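You operate a simulated robot arm through the tools that you are given. There is no shell and no other tool.

You run a simulated robot arm. Do the job below in one go: nothing can be reset, and whatever is moved stays where it is left.

Task
Set the three tall props and the card's tile on kiln plate one.
Fine: no prop against the tile; leave the short props and the other tile. Set down upright: tall prop.

The check looks at the end state, three seconds after you hand in, the way a careful person would. Anything else that was tipped, shoved, dropped, spilled or broken makes it a failure.

Robot
A 6-joint arm with a two-finger parallel gripper, fixed in place. Base frame: the origin is on the floor under the middle of its stand, x ahead of it, y to its left, z up; the work surface is at about z = 850. Lengths are in mm, angles in degrees, forces in N, time in s.
With the tool pointing down near the work surface it reaches from about 260 to 680 mm from the base axis. Its first joint turns from -166.0 to 166.0 degrees. Payload 1.57 kg.
The tool frame sits at the grasp point between the pads (the TCP): z along the fingers, y along the line on which they close. The tips reach 30 mm beyond it. Largest opening 110 mm; finger width 24, thickness 12; the body of the gripper, 48 by 112 mm, starts 78 mm behind the TCP.
Orientation is that of the tool frame in the base frame, as a unit quaternion [x, y, z, w]. With the fingers straight down and closing along the base's y, the tool's x points along the base's -x, its y along +y and its z along -z.

Tools
- The arm moves only by the tool send_rows. Its argument "plan" is a list that holds one entry, the list of rows, each a list of 7 numbers: the shift along the base's x, y, z in m, then the turn, a rotation vector about the base's x, y, z in degrees, then the gripper command, from -1 (fully open) to 1 (shut), values between in proportion. In form: [[[tx, ty, tz, rx, ry, rz, gripper], ...]]. A call has 1 to 20 rows; each row is the pose to reach, as a shift and turn from the pose commanded when the call began. Each row takes 0.2 s and may step no farther than 50 mm and 8.6 degrees from the row before; otherwise, or with a gripper value out of range, the whole call is refused. A pose out of reach is approached as far as the arm can. The call stops where the force on the tool passes 40 N (or 10 N more than at its start, if that is more) or the arm is blocked; 0.2 s more then pass. Each finger travels about 108 mm/s and halts on what it meets, pressing with about 32 N; the grip force reading is that of the motor and also rises with nothing between the fingers. The clock runs only during rows and for 0.2 s after the last one: add rows that repeat a pose to give the fingers time. It gives the time, the measured TCP pose, the force on the tool (base axes), the opening and the grip force at its end, in the units of the frame above (readings bear some noise), with the torque about the TCP (base axes, N m) and any sound that the robot's microphone picked up, and new pictures: "pictures" is both (left out), scene, wrist or none.
- Cameras (640 x 400 px; columns grow to the right, rows downward): "scene" is fixed at [219.5, 499.1, 1412.7]; the picture's right is [-0.99, -0.17, 0.00], its down [-0.08, 0.47, -0.88] and it looks along [0.15, -0.86, -0.48] (base axes); focal length 355 px, centre (320, 200). "wrist" rides on the gripper at [70, 16, -141] in the tool frame; the picture's right is [-0.23, 0.97, 0.00], its down [-0.86, -0.20, -0.48] and it looks along [-0.47, -0.11, 0.88] (tool axes); focal length 222 px, centre (320, 200). There is no depth. A picture from a camera that has moved, and an enlarged one, comes with that camera's place and axes in the base frame and with its lens.
- lift_body(by): moves the trunk up (or, below 0, down) by that many mm; the arm rides with it, the base frame stays. It gives what a move gives, with no picture.
- enlarge(camera, box): a new picture of the part [left, top, right, bottom] of that camera's present view, enlarged. No time passes.
- finish_job(): hands the job in; it is judged then, once.

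Nothing tells you positions but the pictures and the camera data. Unless the task says otherwise, let go and move clear before handing in.

The tools are called after ">>>" as name(argument=value, ...) on one line, values as JSON. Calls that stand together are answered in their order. send_rows: Moves the arm, as the interface text tells. Its arguments: {"type":"object","properties":{"plan":{"type":"array","items":{"type":"array","items":{"type":"array","items":{"type":"number"}}}},"pictures":{"type":"string","enum":["both","scene","wrist","none"]}},"required":["plan"]} The other tools are called the same way: lift_body (by) moves the trunk up or down; enlarge (camera, box) takes an enlarged picture of a part of a camera's view; finish_job () hands the job in.

At the start:

```text
time: 0.0
position: [220.1, -440.8, 1091.0]
tcp_rot: [0.0, 1.0, 0.0, -0.001]
contact_force: [0.0, 0.4, -0.1]
moment: [0.04, -0.03, 0.02]
opening: 110.2
gripper_force: 0.1
trunk travel left (down, up): [-275.0, 315.0]
```

scene: 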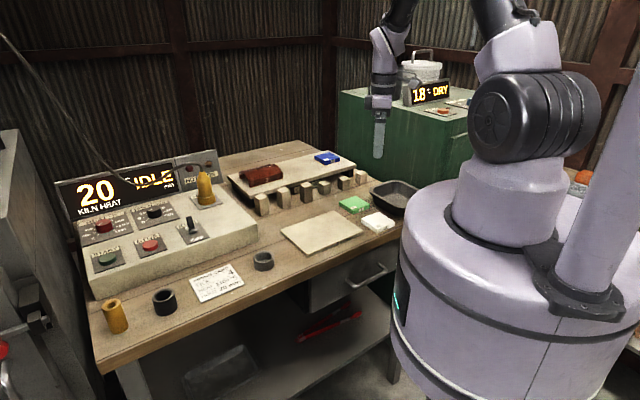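
wrist: 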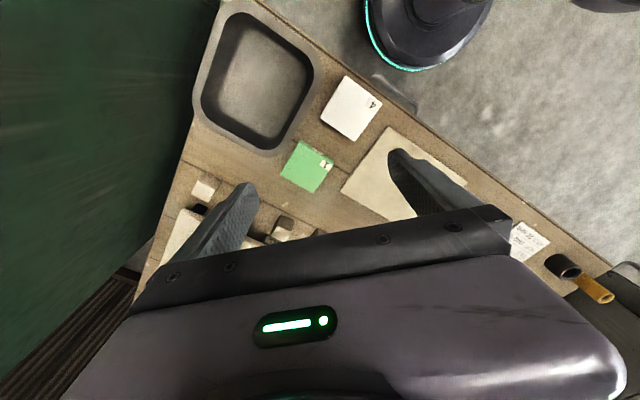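

I see a bench with a control panel, a pale board (maybe a kiln plate), several cylinders, a card, two tiles (green and white), and a row of small blocks beneath a shelf. I'll look closer before moving anything.

>>> enlarge(camera="scene", box=[80, 220, 280, 345])

>>> enlarge(camera="scene", box=[220, 140, 420, 265])

>>> enlarge(camera="scene", box=[180, 250, 260, 300])

>>> enlarge(camera="wrist", box=[160, 60, 480, 260])

>>> enlarge(camera="scene", box=[50, 140, 270, 278])

```text
3.20 times, centred on (180, 282) of scene
camera zoom: at [219.5, 499.1, 1412.7], right [-0.99, -0.17, 0.0], down [-0.08, 0.47, -0.88], along [0.15, -0.86, -0.48], focal length 1135 px, centre (768, -64)
```

zoom: 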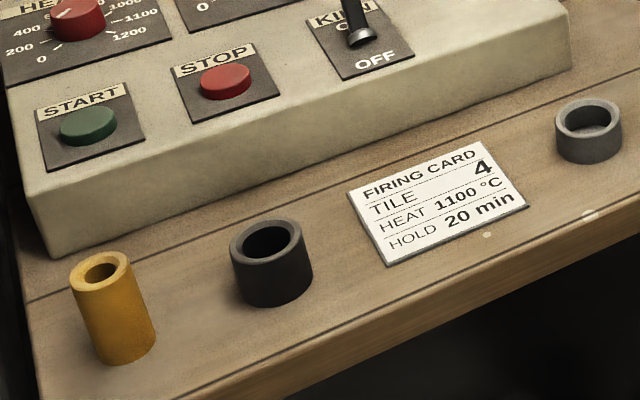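

```text
3.20 times, centred on (320, 202) of scene
camera zoom: at [219.5, 499.1, 1412.7], right [-0.99, -0.17, 0.0], down [-0.08, 0.47, -0.88], along [0.15, -0.86, -0.48], focal length 1135 px, centre (320, 192)
```

zoom: 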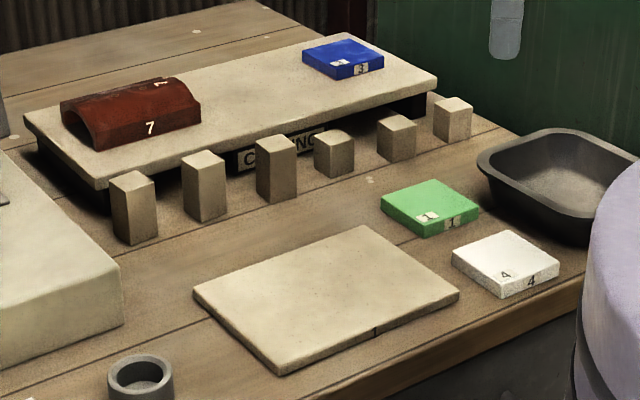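

```text
8.00 times, centred on (220, 275) of scene
camera zoom: at [219.5, 499.1, 1412.7], right [-0.99, -0.17, 0.0], down [-0.08, 0.47, -0.88], along [0.15, -0.86, -0.48], focal length 2836 px, centre (1120, -400)
```

zoom: 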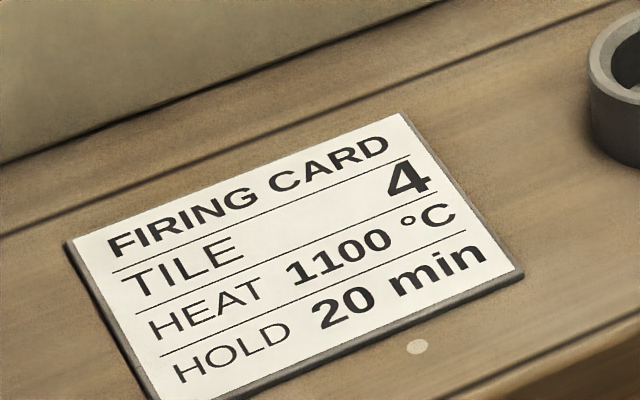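

```text
2.00 times, centred on (320, 160) of wrist
camera zoom: at [151.4, -424.4, 1231.0], right [0.23, 0.97, 0.0], down [0.86, -0.2, 0.48], along [0.47, -0.11, -0.88], focal length 444 px, centre (320, 280)
```

zoom: 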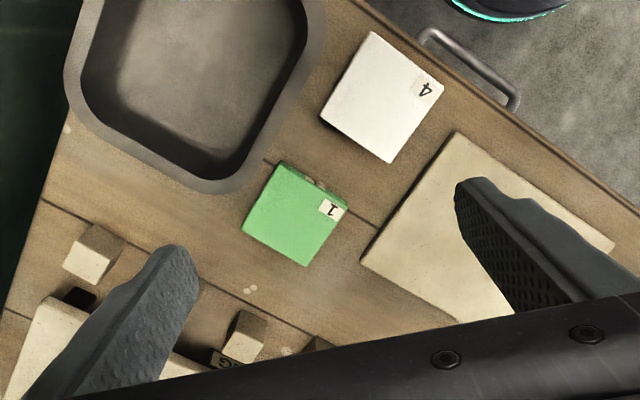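

```text
2.90 times, centred on (160, 209) of scene
camera zoom: at [219.5, 499.1, 1412.7], right [-0.99, -0.17, 0.0], down [-0.08, 0.47, -0.88], along [0.15, -0.86, -0.48], focal length 1028 px, centre (784, 174)
```

zoom: 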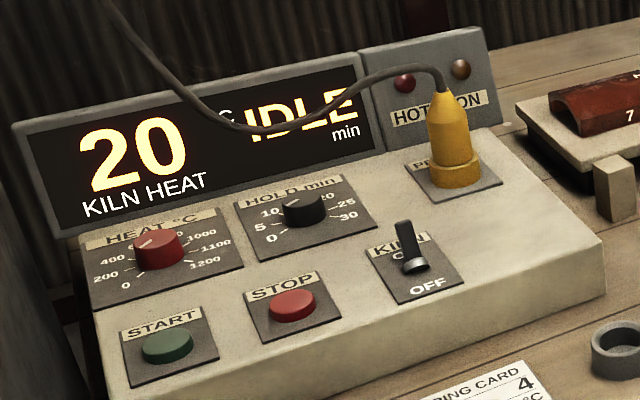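

The card calls for tile 4, which is the white one, and six props stand in front of the cooling shelf. I'll zoom in on the props, the plate and the rest of the view to tell tall from short and confirm which plate is "one".

>>> enlarge(camera="scene", box=[245, 170, 325, 220])

>>> enlarge(camera="scene", box=[305, 160, 385, 210])

>>> enlarge(camera="scene", box=[275, 205, 371, 265])

>>> enlarge(camera="scene", box=[330, 180, 426, 240])

>>> enlarge(camera="scene", box=[360, 40, 520, 140])

>>> enlarge(camera="scene", box=[0, 270, 160, 400])

>>> enlarge(camera="scene", box=[160, 280, 400, 400])

```text
8.00 times, centred on (285, 195) of scene
camera zoom: at [219.5, 499.1, 1412.7], right [-0.99, -0.17, 0.0], down [-0.08, 0.47, -0.88], along [0.15, -0.86, -0.48], focal length 2836 px, centre (600, 240)
```

zoom: 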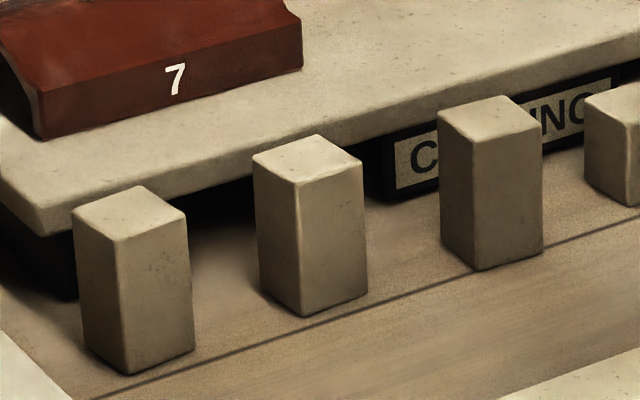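

```text
8.00 times, centred on (345, 185) of scene
camera zoom: at [219.5, 499.1, 1412.7], right [-0.99, -0.17, 0.0], down [-0.08, 0.47, -0.88], along [0.15, -0.86, -0.48], focal length 2836 px, centre (120, 320)
```

zoom: 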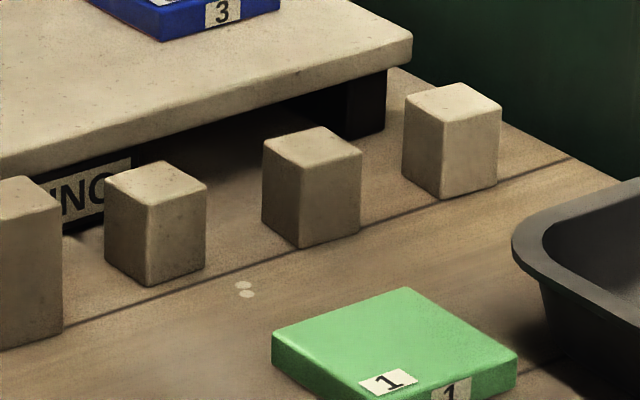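

```text
6.67 times, centred on (323, 235) of scene
camera zoom: at [219.5, 499.1, 1412.7], right [-0.99, -0.17, 0.0], down [-0.08, 0.47, -0.88], along [0.15, -0.86, -0.48], focal length 2364 px, centre (300, -33)
```

zoom: 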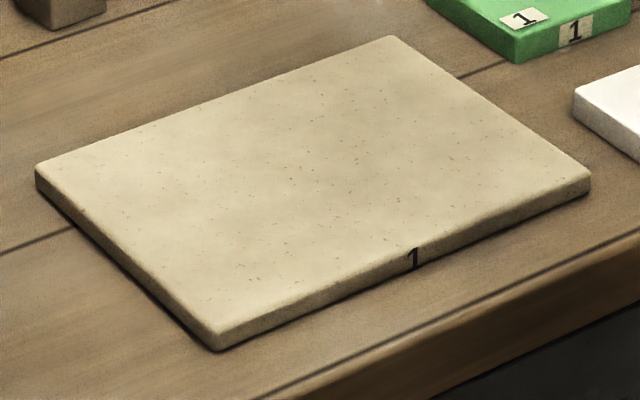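

```text
6.67 times, centred on (378, 210) of scene
camera zoom: at [219.5, 499.1, 1412.7], right [-0.99, -0.17, 0.0], down [-0.08, 0.47, -0.88], along [0.15, -0.86, -0.48], focal length 2364 px, centre (-67, 133)
```

zoom: 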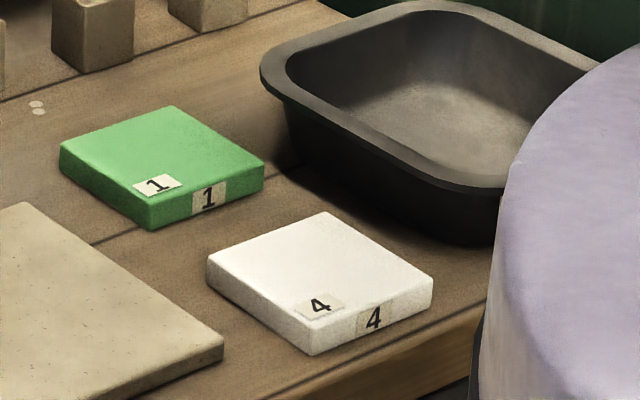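

```text
4.00 times, centred on (440, 90) of scene
camera zoom: at [219.5, 499.1, 1412.7], right [-0.99, -0.17, 0.0], down [-0.08, 0.47, -0.88], along [0.15, -0.86, -0.48], focal length 1418 px, centre (-160, 640)
```

zoom: 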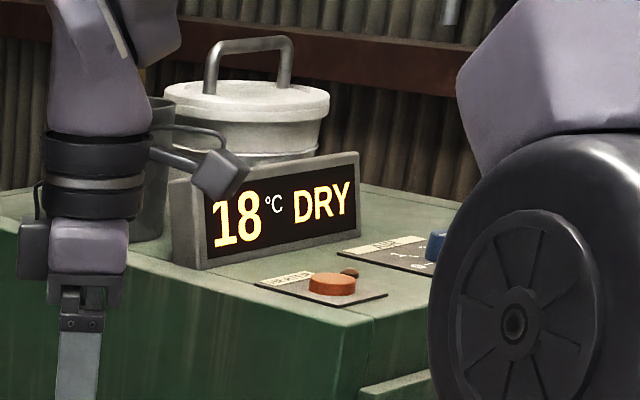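

```text
3.08 times, centred on (80, 335) of scene
camera zoom: at [219.5, 499.1, 1412.7], right [-0.99, -0.17, 0.0], down [-0.08, 0.47, -0.88], along [0.15, -0.86, -0.48], focal length 1091 px, centre (1058, -215)
```

zoom: 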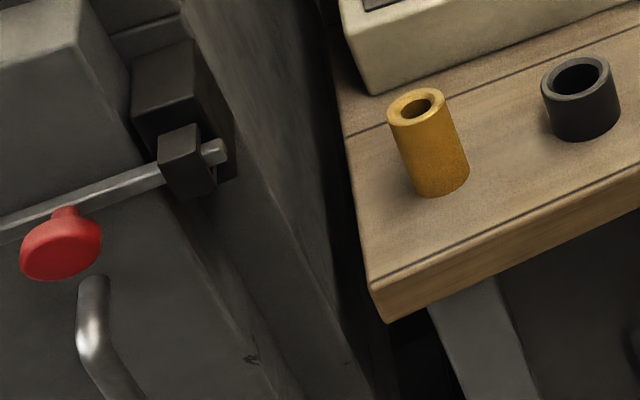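

```text
2.67 times, centred on (280, 340) of scene
camera zoom: at [219.5, 499.1, 1412.7], right [-0.99, -0.17, 0.0], down [-0.08, 0.47, -0.88], along [0.15, -0.86, -0.48], focal length 946 px, centre (427, -173)
```

zoom: 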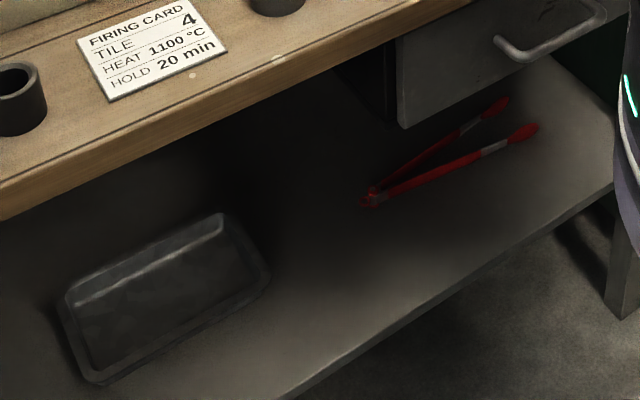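

Plate one carries a "1" on its edge, and the card's tile is the white 4. The three taller props are the ones at the left of the row in the scene view (about x 440–555), and the three on the right are short. Next I'll move the open gripper over the plate and props, turned 45° to match the bench, to measure them with the wrist camera.

>>> send_rows(plan=[[[0.035, 0.003, 0, 0, 0, -7.5, -1], [0.07, 0.006, 0, 0, 0, -15, -1], [0.105, 0.01, 0, 0, 0, -22.5, -1], [0.14, 0.013, 0, 0, 0, -30, -1], [0.175, 0.017, 0, 0, 0, -37.5, -1], [0.21, 0.02, 0, 0, 0, -45, -1], [0.21, 0.02, 0, 0, 0, -45, -1]]], pictures="both")

```text
time: 1.6
position: [431.8, -419.7, 1089.9]
tcp_rot: [0.384, 0.924, 0.0, 0.0]
contact_force: [0.1, 0.2, 0.4]
moment: [0.0, -0.02, 0.0]
opening: 110.1
gripper_force: 0.1
trunk travel left (down, up): [-275.0, 315.0]
camera wrist: at [393.3, -359.6, 1231.4], right [0.85, 0.53, 0.0], down [0.46, -0.75, 0.48], along [0.25, -0.41, -0.88], focal length 222 px, centre (320, 200)
```

scene: 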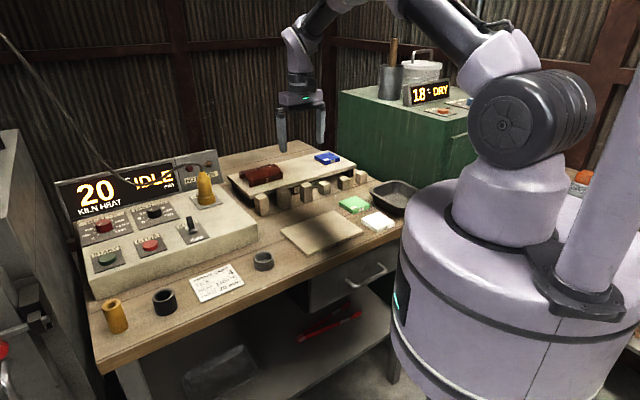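
wrist: 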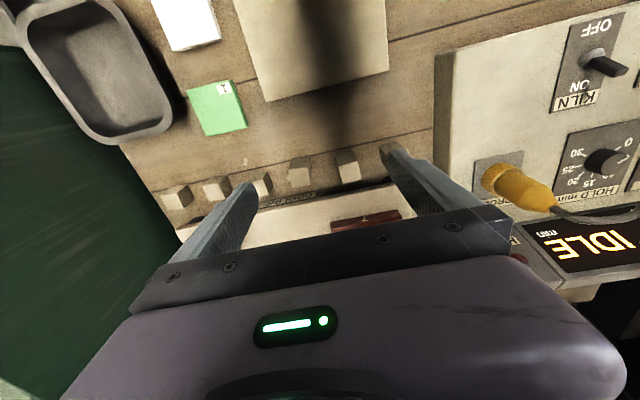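

The gripper is now above the bench with its closing direction at about 45°, and the wrist view shows plate, tiles and prop row. I'll zoom in to measure.

>>> enlarge(camera="wrist", box=[140, 0, 300, 100])

>>> enlarge(camera="wrist", box=[240, 0, 400, 100])

>>> enlarge(camera="wrist", box=[240, 120, 432, 240])

```text
4.00 times, centred on (220, 50) of wrist
camera zoom: at [393.3, -359.6, 1231.4], right [0.85, 0.53, 0.0], down [0.46, -0.75, 0.48], along [0.25, -0.41, -0.88], focal length 888 px, centre (720, 800)
```

zoom: 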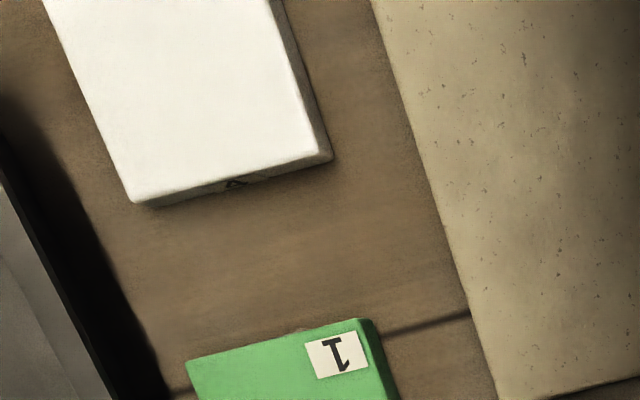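

```text
4.00 times, centred on (320, 50) of wrist
camera zoom: at [393.3, -359.6, 1231.4], right [0.85, 0.53, 0.0], down [0.46, -0.75, 0.48], along [0.25, -0.41, -0.88], focal length 888 px, centre (320, 800)
```

zoom: 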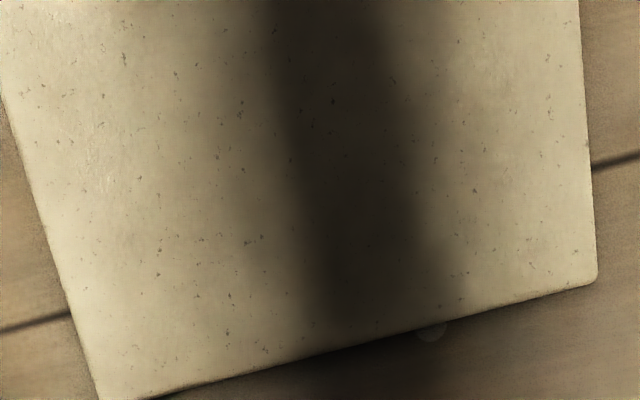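

```text
3.33 times, centred on (336, 180) of wrist
camera zoom: at [393.3, -359.6, 1231.4], right [0.85, 0.53, 0.0], down [0.46, -0.75, 0.48], along [0.25, -0.41, -0.88], focal length 740 px, centre (267, 267)
```

zoom: 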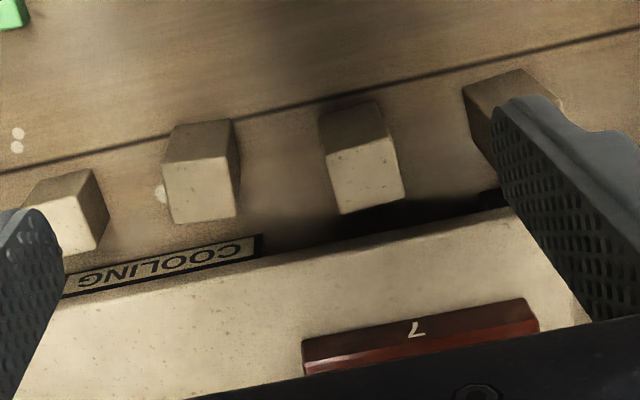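

Measured: tall props at about (438,-492), (500,-445) and (554,-391), roughly 30 mm square and 58 mm high. Plate centre is near (356,-313), turned about 44°, and tile 4 is near (204,-388). I'll hover over the nearest tall prop, the third from the left in the scene view, and check alignment before lowering.

>>> send_rows(plan=[[[0.002, -0.024, -0.02, 0, 0, -3, -0.127], [0.005, -0.048, -0.045, 0, 0, -6, -0.127], [0.0066, -0.0711, -0.07, 0, 0, -6, -0.127], [0.0066, -0.0711, -0.09, 0, 0, -6, -0.127], [0.0066, -0.0711, -0.09, 0, 0, -6, -0.127]]], pictures="both")

>>> enlarge(camera="wrist", box=[220, 100, 412, 220])

```text
time: 2.8
position: [436.3, -490.6, 999.3]
tcp_rot: [0.431, 0.902, 0.0, 0.0]
contact_force: [0.0, 0.2, -0.6]
moment: [0.01, 0.0, 0.0]
opening: 61.8
gripper_force: 0.0
trunk travel left (down, up): [-275.0, 315.0]
camera wrist: at [405.6, -427.4, 1141.3], right [0.9, 0.44, 0.0], down [0.38, -0.79, 0.48], along [0.21, -0.43, -0.88], focal length 222 px, centre (320, 200)
```

scene: 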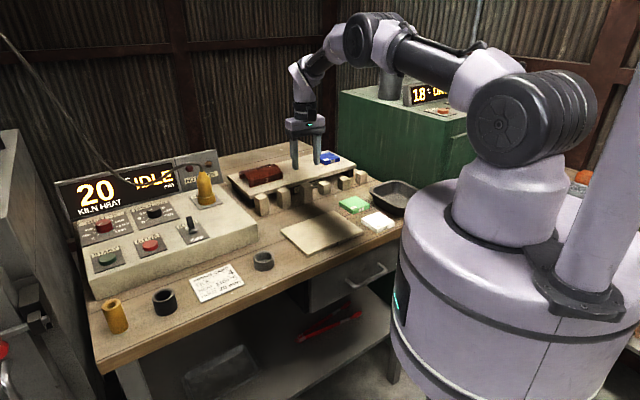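
wrist: 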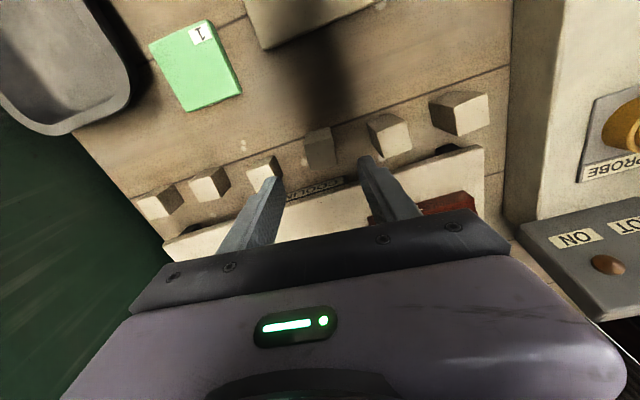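

```text
3.33 times, centred on (316, 160) of wrist
camera zoom: at [405.6, -427.4, 1141.3], right [0.9, 0.44, 0.0], down [0.38, -0.79, 0.48], along [0.21, -0.43, -0.88], focal length 740 px, centre (333, 333)
```

zoom: 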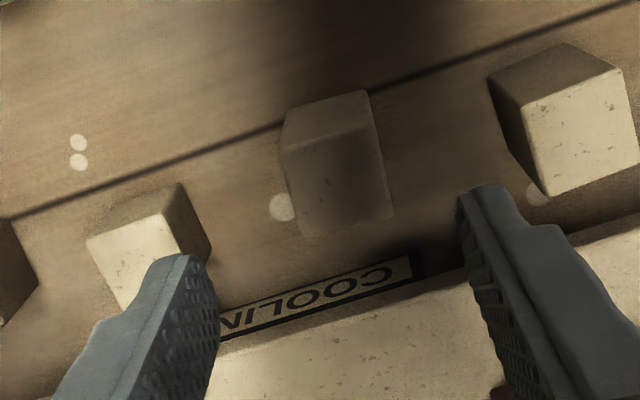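

The prop sits centred between the fingers, offset about 1 mm and 2.5° of yaw. I'll correct that and lower around it.

>>> send_rows(plan=[[[0.0008, 0.0006, -0.03, 0, 0, 2.5, -0.127], [0.0008, 0.0006, -0.06, 0, 0, 2.5, -0.127], [0.0008, 0.0006, -0.085, 0, 0, 2.5, -0.127], [0.0008, 0.0006, -0.108, 0, 0, 2.5, -0.127], [0.0008, 0.0006, -0.108, 0, 0, 2.5, -0.127]]], pictures="both")

>>> enlarge(camera="wrist", box=[220, 120, 412, 240])

>>> enlarge(camera="scene", box=[240, 110, 384, 200])

```text
time: 4.0
position: [437.3, -489.7, 892.6]
tcp_rot: [0.411, 0.911, -0.001, 0.0]
contact_force: [0.2, 0.4, -0.4]
moment: [0.0, 0.01, 0.02]
opening: 62.3
gripper_force: 0.1
trunk travel left (down, up): [-275.0, 315.0]
camera wrist: at [403.9, -427.3, 1033.0], right [0.88, 0.48, 0.0], down [0.42, -0.77, 0.48], along [0.23, -0.42, -0.88], focal length 222 px, centre (320, 200)
```

scene: 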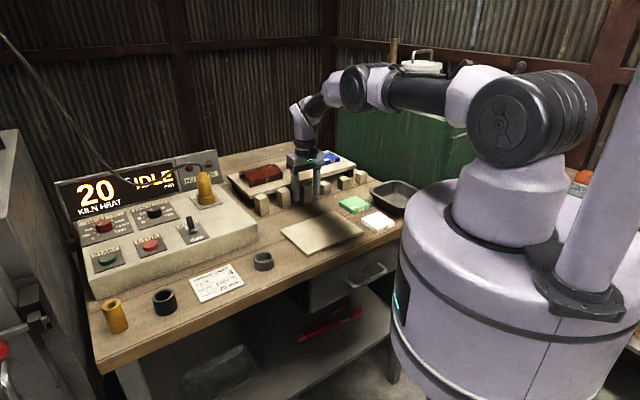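
wrist: 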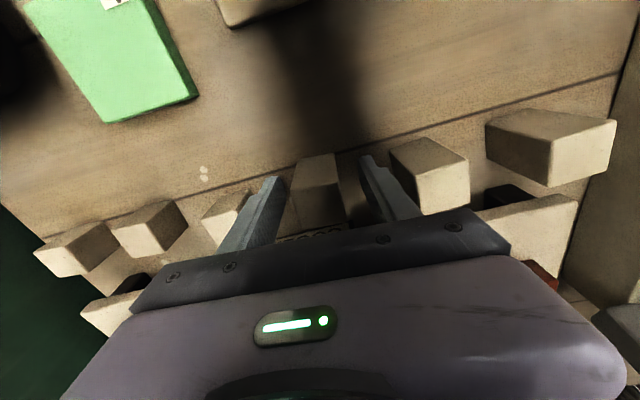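

```text
3.33 times, centred on (316, 180) of wrist
camera zoom: at [403.9, -427.3, 1033.0], right [0.88, 0.48, 0.0], down [0.42, -0.77, 0.48], along [0.23, -0.42, -0.88], focal length 740 px, centre (333, 267)
```

zoom: 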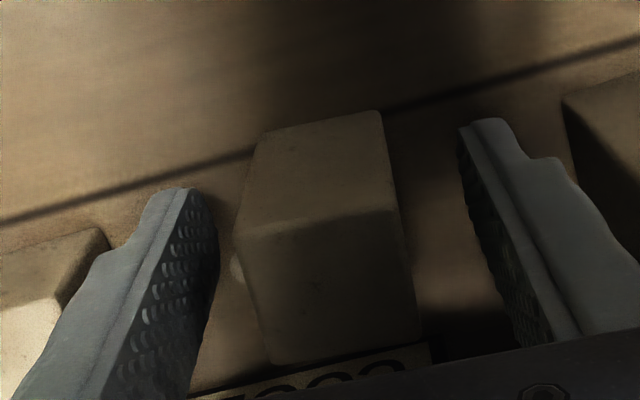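

```text
4.44 times, centred on (312, 155) of scene
camera zoom: at [219.5, 499.1, 1412.7], right [-0.99, -0.17, 0.0], down [-0.08, 0.47, -0.88], along [0.15, -0.86, -0.48], focal length 1576 px, centre (356, 400)
```

zoom: 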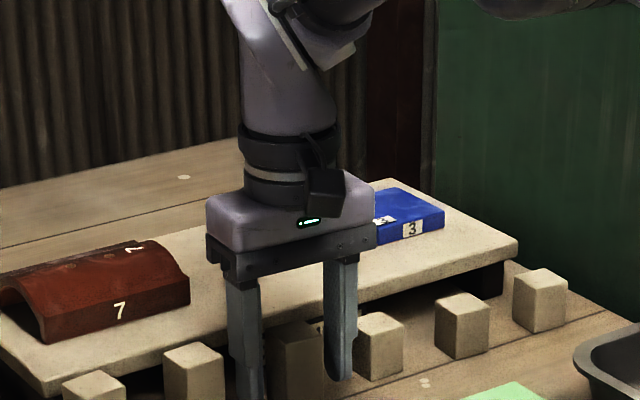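

The prop is centred and the fingers clear both neighbours. I'll close on it.

>>> send_rows(plan=[[[0, 0, 0, 0, 0, 0, 0.2], [0, 0, 0, 0, 0, 0, 0.6], [0, 0, 0, 0, 0, 0, 1], [0, 0, 0, 0, 0, 0, 1], [0, 0, 0, 0, 0, 0, 1]]], pictures="wrist")

```text
time: 5.2
position: [438.9, -490.4, 891.9]
tcp_rot: [0.41, 0.912, 0.0, 0.0]
contact_force: [0.2, 0.4, 0.1]
moment: [0.05, -0.04, 0.0]
opening: 31.4
gripper_force: 32.2
trunk travel left (down, up): [-275.0, 315.0]
camera wrist: at [404.0, -427.4, 1033.2], right [0.88, 0.48, 0.0], down [0.42, -0.77, 0.48], along [0.23, -0.42, -0.88], focal length 222 px, centre (320, 200)
```

wrist: 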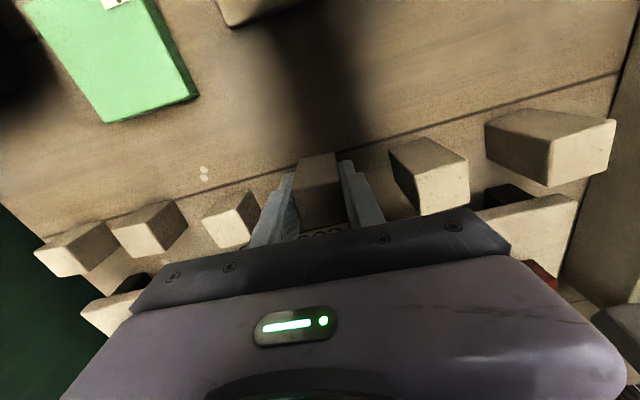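

The prop is gripped at an opening of about 31 mm. I'll lift it straight up and carry it over the plate's far right-hand area, leaving the near end free for the tile.

>>> send_rows(plan=[[[0, 0, 0.02, 0, 0, 0, 1], [0, 0, 0.05, 0, 0, 0, 1], [0, 0, 0.08, 0, 0, 0, 1], [-0.003, 0.025, 0.08, 0, 0, 0.5, 1], [-0.008, 0.06, 0.08, 0, 0, 1, 1], [-0.013, 0.1, 0.08, 0, 0, 2, 1], [-0.018, 0.14, 0.08, 0, 0, 2.8, 1], [-0.0219, 0.1697, 0.08, 0, 0, 2.8, 1], [-0.0219, 0.1697, 0.06, 0, 0, 2.8, 1], [-0.0219, 0.1697, 0.06, 0, 0, 2.8, 1]]], pictures="both")

>>> enlarge(camera="scene", box=[260, 160, 404, 250])

>>> enlarge(camera="wrist", box=[160, 0, 480, 200])

```text
time: 7.4
position: [415.0, -320.3, 952.1]
tcp_rot: [0.388, 0.922, 0.0, 0.0]
contact_force: [0.0, 0.9, -1.3]
moment: [0.03, -0.01, -0.02]
opening: 31.6
gripper_force: 31.9
trunk travel left (down, up): [-275.0, 315.0]
camera wrist: at [378.5, -260.1, 1092.8], right [0.86, 0.52, 0.0], down [0.45, -0.75, 0.48], along [0.25, -0.41, -0.88], focal length 222 px, centre (320, 200)
```

scene: 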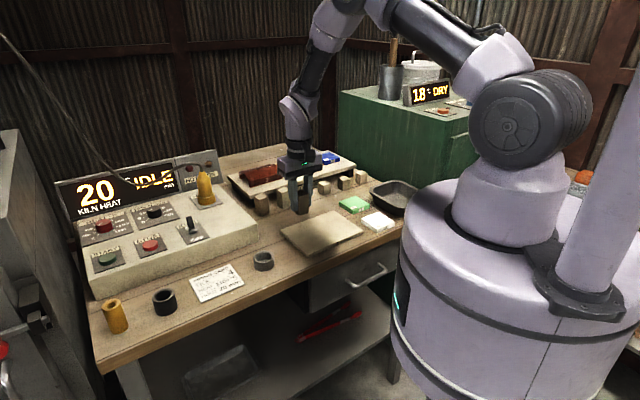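
wrist: 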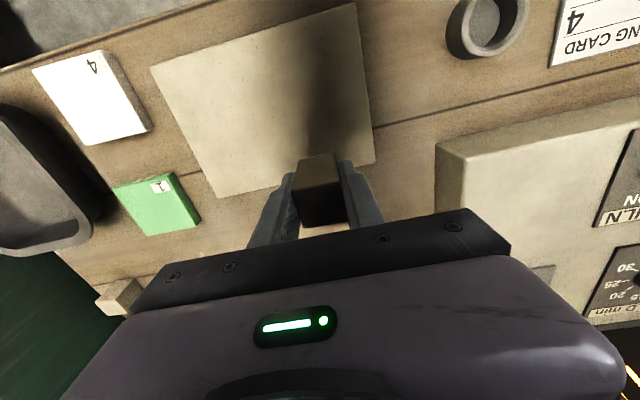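

```text
4.44 times, centred on (332, 205) of scene
camera zoom: at [219.5, 499.1, 1412.7], right [-0.99, -0.17, 0.0], down [-0.08, 0.47, -0.88], along [0.15, -0.86, -0.48], focal length 1576 px, centre (267, 178)
```

zoom: 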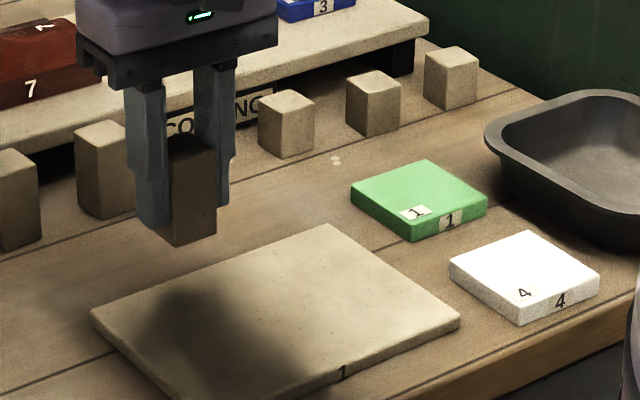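

```text
2.00 times, centred on (320, 100) of wrist
camera zoom: at [378.5, -260.1, 1092.8], right [0.86, 0.52, 0.0], down [0.45, -0.75, 0.48], along [0.25, -0.41, -0.88], focal length 444 px, centre (320, 400)
```

zoom: 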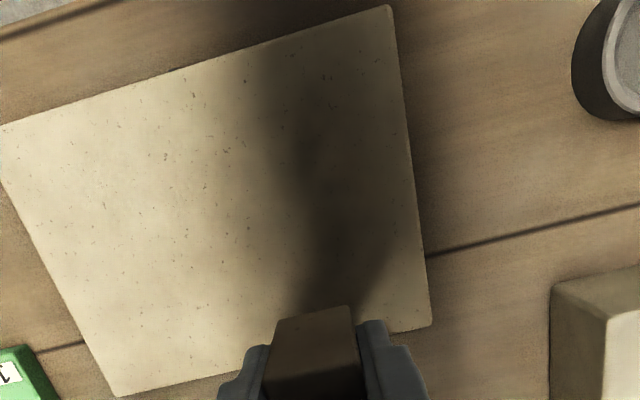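

The wrist view puts the prop about 22 mm in from the plate's back edge and 56 mm from its far end, as planned. I'll nudge it 3 mm inward and lower it to just above the plate.

>>> send_rows(plan=[[[-0.0021, 0.0021, -0.015, 0, 0, 0, 1], [-0.0021, 0.0021, -0.03, 0, 0, 0, 1], [-0.0021, 0.0021, -0.04, 0, 0, 0, 1], [-0.0021, 0.0021, -0.045, 0, 0, 0, 1], [-0.0021, 0.0021, -0.045, 0, 0, 0, 1]]], pictures="scene")

>>> enlarge(camera="scene", box=[275, 180, 355, 230])

```text
time: 8.6
position: [414.2, -319.1, 906.0]
tcp_rot: [0.388, 0.922, 0.0, 0.0]
contact_force: [-0.8, -0.1, -1.2]
moment: [-0.02, -0.02, 0.0]
opening: 31.4
gripper_force: 32.3
trunk travel left (down, up): [-275.0, 315.0]
```

scene: 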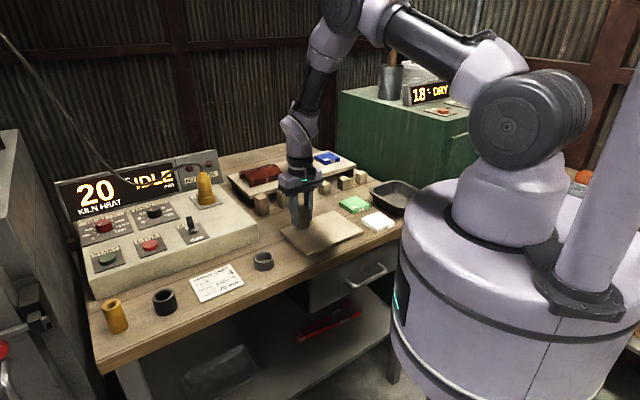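

```text
8.00 times, centred on (315, 205) of scene
camera zoom: at [219.5, 499.1, 1412.7], right [-0.99, -0.17, 0.0], down [-0.08, 0.47, -0.88], along [0.15, -0.86, -0.48], focal length 2836 px, centre (360, 160)
```

zoom: 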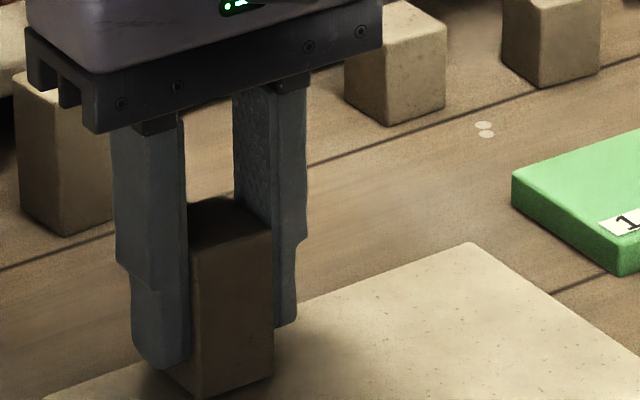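

The prop hangs just above the plate with only its weight on the force reading. I'll creep down in 1 mm steps until it touches.

>>> send_rows(plan=[[[0, 0, -0.001, 0, 0, 0, 1], [0, 0, -0.002, 0, 0, 0, 1], [0, 0, -0.002, 0, 0, 0, 1]]], pictures="none")

```text
time: 9.4
position: [414.0, -320.2, 906.6]
tcp_rot: [0.388, 0.922, -0.001, 0.0]
contact_force: [0.4, 0.1, -1.3]
moment: [0.01, 0.01, 0.02]
opening: 31.8
gripper_force: 32.2
trunk travel left (down, up): [-275.0, 315.0]
```

No contact yet, so I'll continue.

>>> send_rows(plan=[[[0, 0, -0.001, 0, 0, 0, 1], [0, 0, -0.002, 0, 0, 0, 1], [0, 0, -0.002, 0, 0, 0, 1]]], pictures="none")

```text
time: 10.2
position: [414.0, -319.9, 904.0]
tcp_rot: [0.388, 0.921, -0.001, 0.001]
contact_force: [1.3, -1.3, 18.0]
moment: [0.03, 0.11, -0.03]
opening: 31.6
gripper_force: 32.1
trunk travel left (down, up): [-275.0, 315.0]
```

It touched the plate (18 N) at TCP z ≈ 904. I'll ease off slightly, open a little and lift clear.

>>> send_rows(plan=[[[0, 0, 0.0006, 0, 0, 0, 1], [0, 0, 0.0006, 0, 0, 0, 0.3], [0, 0, 0.0006, 0, 0, 0, 0.1], [0, 0, 0.0006, 0, 0, 0, 0.1], [0, 0, 0.02, 0, 0, 0, 0.1], [0, 0, 0.05, 0, 0, 0, 0.1], [0, 0, 0.09, 0, 0, 0, 0.1], [0, 0, 0.09, 0, 0, 0, 0.1]]], pictures="both")

>>> enlarge(camera="scene", box=[260, 170, 388, 250])

>>> enlarge(camera="wrist", box=[160, 20, 480, 220])

```text
time: 12.0
position: [413.4, -318.7, 993.1]
tcp_rot: [0.388, 0.922, 0.0, -0.001]
contact_force: [-0.2, 0.9, 1.1]
moment: [-0.01, 0.0, 0.0]
opening: 49.6
gripper_force: 0.0
trunk travel left (down, up): [-275.0, 315.0]
camera wrist: at [376.4, -257.2, 1134.2], right [0.86, 0.52, 0.0], down [0.46, -0.75, 0.48], along [0.25, -0.41, -0.88], focal length 222 px, centre (320, 200)
```

scene: 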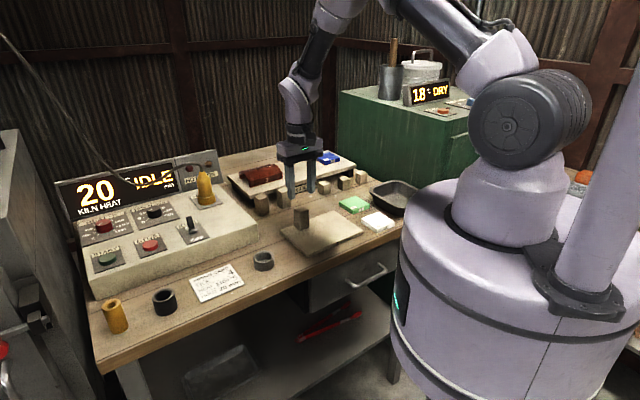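
wrist: 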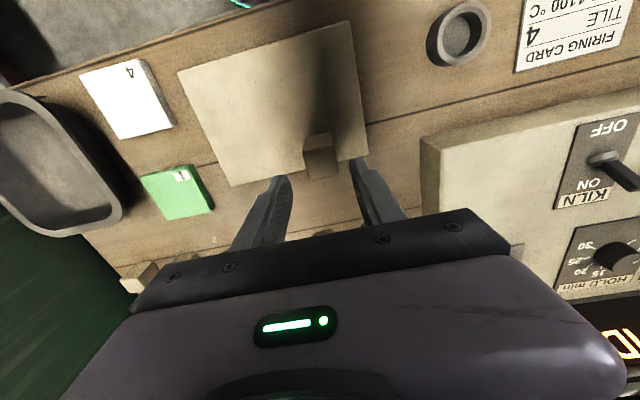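

```text
5.00 times, centred on (324, 210) of scene
camera zoom: at [219.5, 499.1, 1412.7], right [-0.99, -0.17, 0.0], down [-0.08, 0.47, -0.88], along [0.15, -0.86, -0.48], focal length 1773 px, centre (300, 150)
```

zoom: 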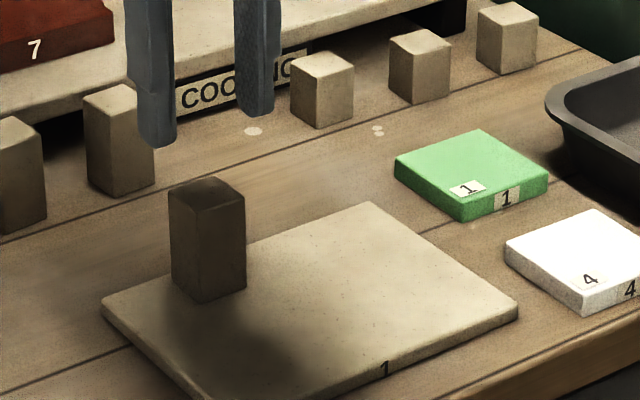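

```text
2.00 times, centred on (320, 120) of wrist
camera zoom: at [376.4, -257.2, 1134.2], right [0.86, 0.52, 0.0], down [0.46, -0.75, 0.48], along [0.25, -0.41, -0.88], focal length 444 px, centre (320, 360)
```

zoom: 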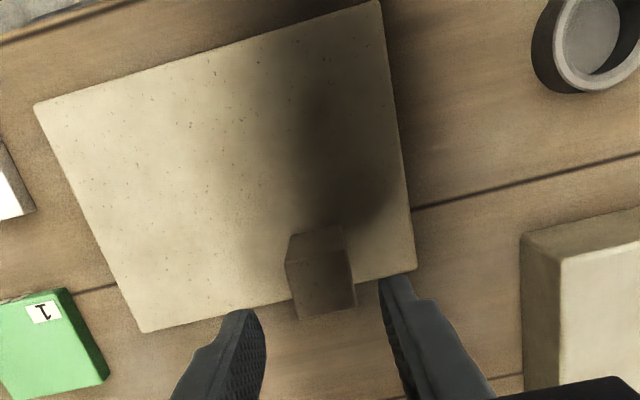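

The first prop stands upright on the plate. Next I'll hover over the middle tall prop near (500,-445), turned a few degrees to match it.

>>> send_rows(plan=[[[0.017, -0.025, 0, 0, 0, 1, -0.1], [0.034, -0.05, 0, 0, 0, 2, -0.1], [0.051, -0.075, 0, 0, 0, 3, -0.1], [0.068, -0.1, 0, 0, 0, 4, -0.1], [0.0857, -0.1261, 0, 0, 0, 4, -0.1], [0.0857, -0.1261, 0, 0, 0, 4, -0.1]]], pictures="both")

>>> enlarge(camera="wrist", box=[220, 100, 412, 220])

```text
time: 13.4
position: [499.7, -446.2, 991.8]
tcp_rot: [0.356, 0.934, 0.001, 0.0]
contact_force: [0.0, 0.0, -0.1]
moment: [-0.01, 0.02, -0.01]
opening: 60.6
gripper_force: 0.0
trunk travel left (down, up): [-275.0, 315.0]
camera wrist: at [457.8, -387.1, 1133.4], right [0.82, 0.58, 0.0], down [0.51, -0.72, 0.48], along [0.28, -0.39, -0.88], focal length 222 px, centre (320, 200)
```

scene: 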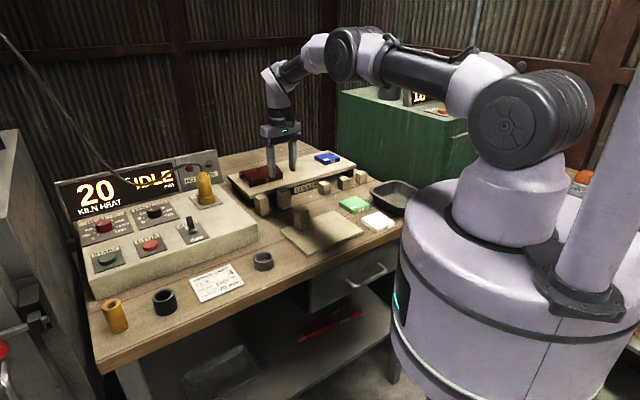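
wrist: 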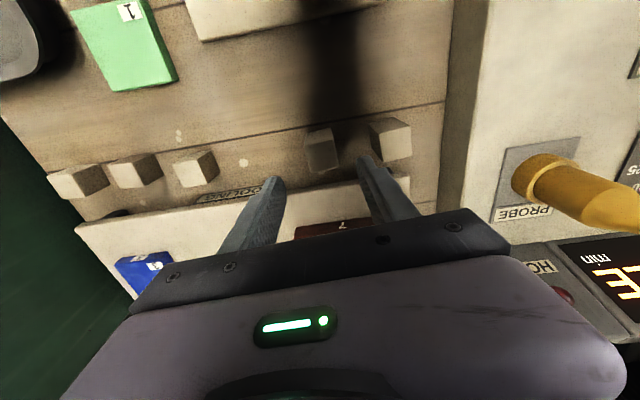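

```text
3.33 times, centred on (316, 160) of wrist
camera zoom: at [457.8, -387.1, 1133.4], right [0.82, 0.58, 0.0], down [0.51, -0.72, 0.48], along [0.28, -0.39, -0.88], focal length 740 px, centre (333, 333)
```

zoom: 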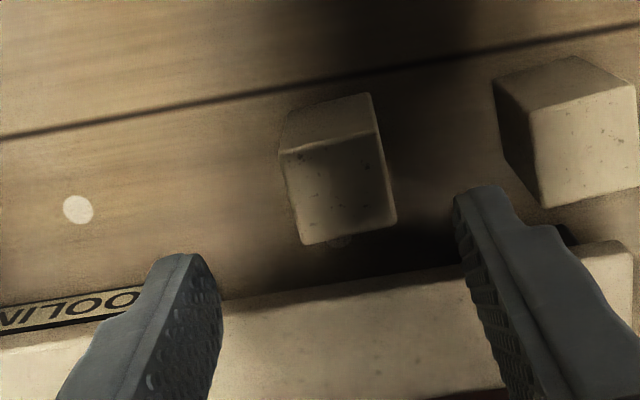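

The prop is centred to within about 1 mm and square to the fingers. I'll lower onto it and close.

>>> send_rows(plan=[[[0.0007, 0.0008, -0.03, 0, 0, 0, -0.1], [0.0007, 0.0008, -0.06, 0, 0, 0, -0.1], [0.0007, 0.0008, -0.085, 0, 0, 0, -0.1], [0.0007, 0.0008, -0.1, 0, 0, 0, -0.1], [0.0007, 0.0008, -0.1, 0, 0, 0, -0.1]]], pictures="both")

>>> enlarge(camera="wrist", box=[220, 120, 412, 240])

```text
time: 14.6
position: [500.9, -445.6, 892.9]
tcp_rot: [0.356, 0.935, 0.001, 0.0]
contact_force: [0.6, 0.0, 0.2]
moment: [-0.04, -0.02, 0.0]
opening: 60.7
gripper_force: 0.0
trunk travel left (down, up): [-275.0, 315.0]
camera wrist: at [459.5, -386.1, 1033.6], right [0.82, 0.58, 0.0], down [0.51, -0.72, 0.48], along [0.28, -0.39, -0.88], focal length 222 px, centre (320, 200)
```

scene: 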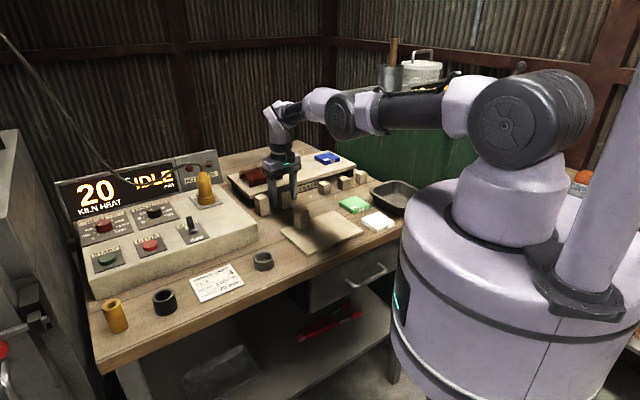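
wrist: 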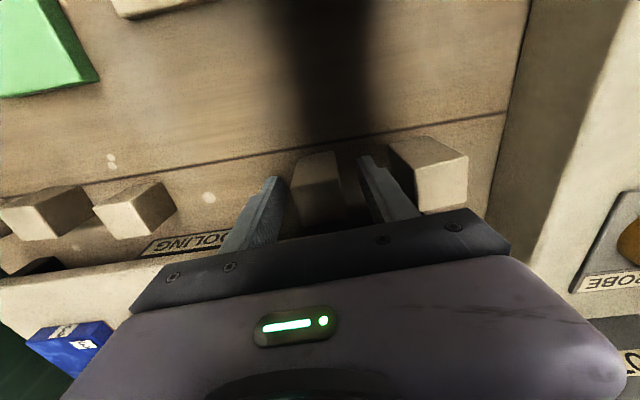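

```text
3.33 times, centred on (316, 180) of wrist
camera zoom: at [459.5, -386.1, 1033.6], right [0.82, 0.58, 0.0], down [0.51, -0.72, 0.48], along [0.28, -0.39, -0.88], focal length 740 px, centre (333, 267)
```

zoom: 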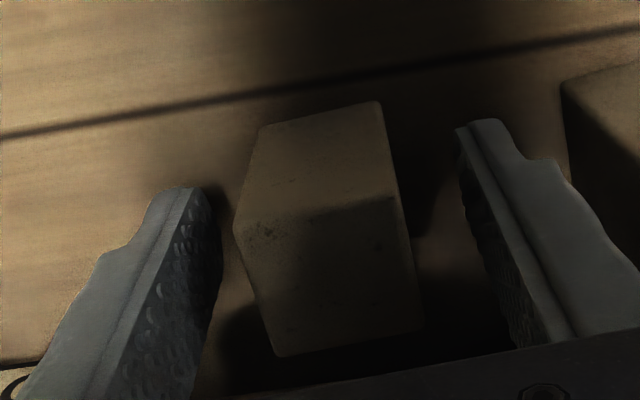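

Centred again with clear space on both sides. I'll close, lift 110 mm so it passes well above the placed prop, and carry it to the front right of the plate.

>>> send_rows(plan=[[[0, 0, 0, 0, 0, 0, 0.3], [0, 0, 0, 0, 0, 0, 1], [0, 0, 0, 0, 0, 0, 1], [0, 0, 0, 0, 0, 0, 1], [0, 0, 0, 0, 0, 0, 1]]], pictures="none")

>>> send_rows(plan=[[[0, 0, 0.02, 0, 0, 0, 1], [0, 0, 0.05, 0, 0, 0, 1], [0, 0, 0.085, 0, 0, 0, 1], [0, 0, 0.11, 0, 0, 0, 1], [-0.015, 0.019, 0.11, 0, 0, -1, 1], [-0.04, 0.051, 0.11, 0, 0, -2, 1], [-0.066, 0.084, 0.11, 0, 0, -3, 1], [-0.092, 0.117, 0.11, 0, 0, -3.8, 1], [-0.118, 0.15, 0.11, 0, 0, -3.8, 1], [-0.139, 0.177, 0.11, 0, 0, -3.8, 1], [-0.1495, 0.1908, 0.11, 0, 0, -3.8, 1], [-0.1495, 0.1908, 0.11, 0, 0, -3.8, 1]]], pictures="both")

>>> enlarge(camera="wrist", box=[160, 0, 480, 200])

>>> enlarge(camera="scene", box=[250, 160, 394, 250])

```text
time: 15.8
position: [500.3, -445.3, 893.9]
tcp_rot: [0.356, 0.934, 0.0, 0.0]
contact_force: [0.0, 0.9, 0.3]
moment: [0.02, -0.03, -0.03]
opening: 31.5
gripper_force: 32.3
trunk travel left (down, up): [-275.0, 315.0]
```

```text
time: 18.4
position: [351.9, -253.3, 1002.7]
tcp_rot: [0.387, 0.922, -0.001, 0.0]
contact_force: [0.9, -0.9, 0.1]
moment: [-0.01, -0.01, 0.0]
opening: 31.7
gripper_force: 32.1
trunk travel left (down, up): [-275.0, 315.0]
camera wrist: at [314.1, -192.7, 1143.8], right [0.85, 0.52, 0.0], down [0.46, -0.75, 0.48], along [0.25, -0.41, -0.88], focal length 222 px, centre (320, 200)
```

scene: 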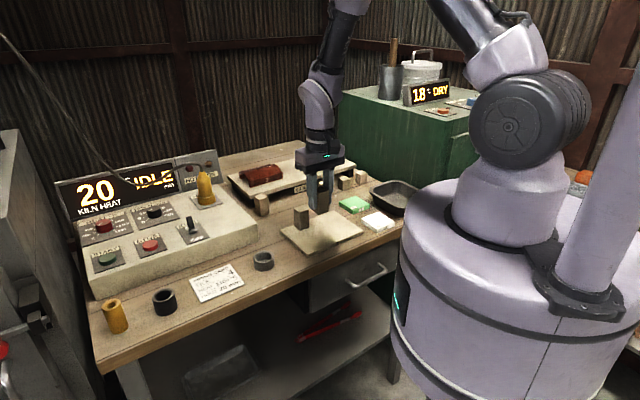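
wrist: 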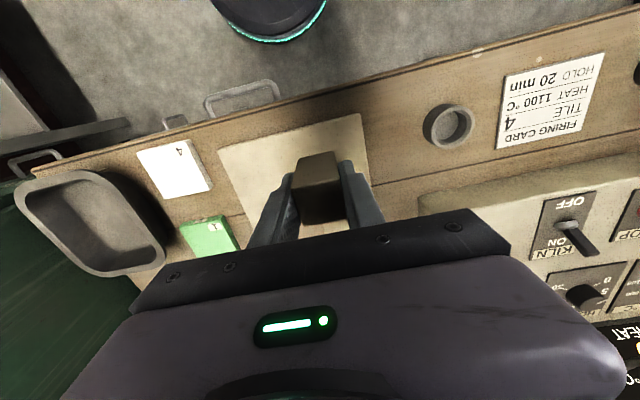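

```text
2.00 times, centred on (320, 100) of wrist
camera zoom: at [314.1, -192.7, 1143.8], right [0.85, 0.52, 0.0], down [0.46, -0.75, 0.48], along [0.25, -0.41, -0.88], focal length 444 px, centre (320, 400)
```

zoom: 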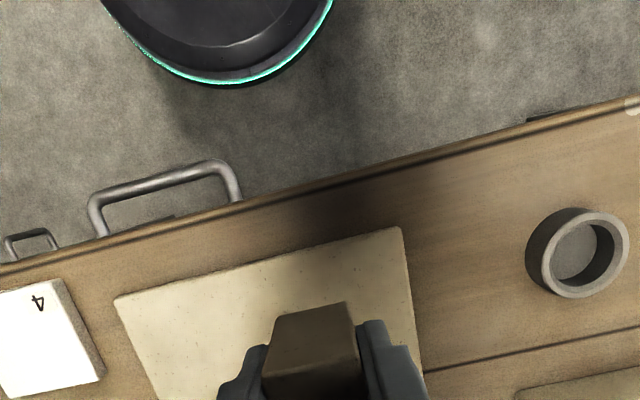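

```text
4.44 times, centred on (322, 205) of scene
camera zoom: at [219.5, 499.1, 1412.7], right [-0.99, -0.17, 0.0], down [-0.08, 0.47, -0.88], along [0.15, -0.86, -0.48], focal length 1576 px, centre (311, 178)
```

zoom: 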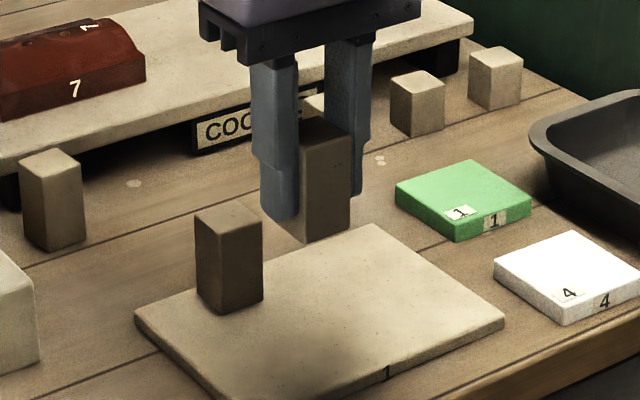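

The wrist view shows 23 mm to the plate's front edge and 54 mm to its far end, so it's well inside. I'll lower to just above contact.

>>> send_rows(plan=[[[0, 0, -0.03, 0, 0, 0, 1], [0, 0, -0.06, 0, 0, 0, 1], [0, 0, -0.08, 0, 0, 0, 1], [0, 0, -0.092, 0, 0, 0, 1], [0, 0, -0.097, 0, 0, 0, 1], [0, 0, -0.097, 0, 0, 0, 1]]], pictures="scene")

>>> send_rows(plan=[[[0, 0, -0.001, 0, 0, 0, 1], [0, 0, -0.001, 0, 0, 0, 1]]], pictures="none")

```text
time: 19.8
position: [351.7, -254.3, 906.2]
tcp_rot: [0.386, 0.922, 0.0, 0.0]
contact_force: [0.3, -0.3, -2.1]
moment: [0.0, -0.04, 0.0]
opening: 31.5
gripper_force: 32.1
trunk travel left (down, up): [-275.0, 315.0]
```

scene: 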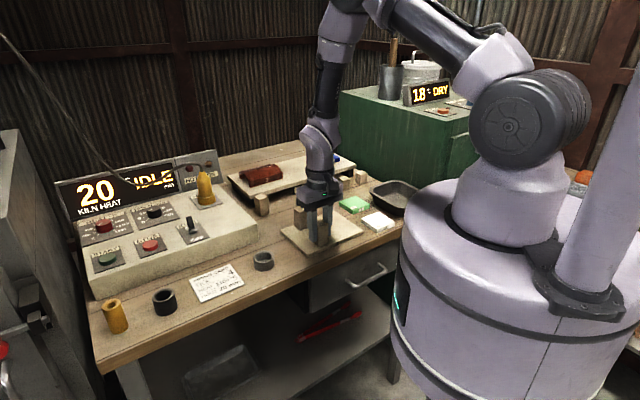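

```text
time: 20.4
position: [352.3, -254.2, 905.3]
tcp_rot: [0.387, 0.922, -0.001, 0.0]
contact_force: [-0.1, 0.4, -1.1]
moment: [0.0, -0.03, -0.02]
opening: 31.4
gripper_force: 32.4
trunk travel left (down, up): [-275.0, 315.0]
```

Still free. I'll take another small step down.

>>> send_rows(plan=[[[0, 0, -0.001, 0, 0, 0, 1], [0, 0, -0.001, 0, 0, 0, 1]]], pictures="none")

```text
time: 21.0
position: [351.5, -253.6, 905.3]
tcp_rot: [0.386, 0.922, 0.0, 0.001]
contact_force: [-0.7, 0.7, 11.5]
moment: [-0.04, 0.03, -0.02]
opening: 31.8
gripper_force: 32.2
trunk travel left (down, up): [-275.0, 315.0]
```

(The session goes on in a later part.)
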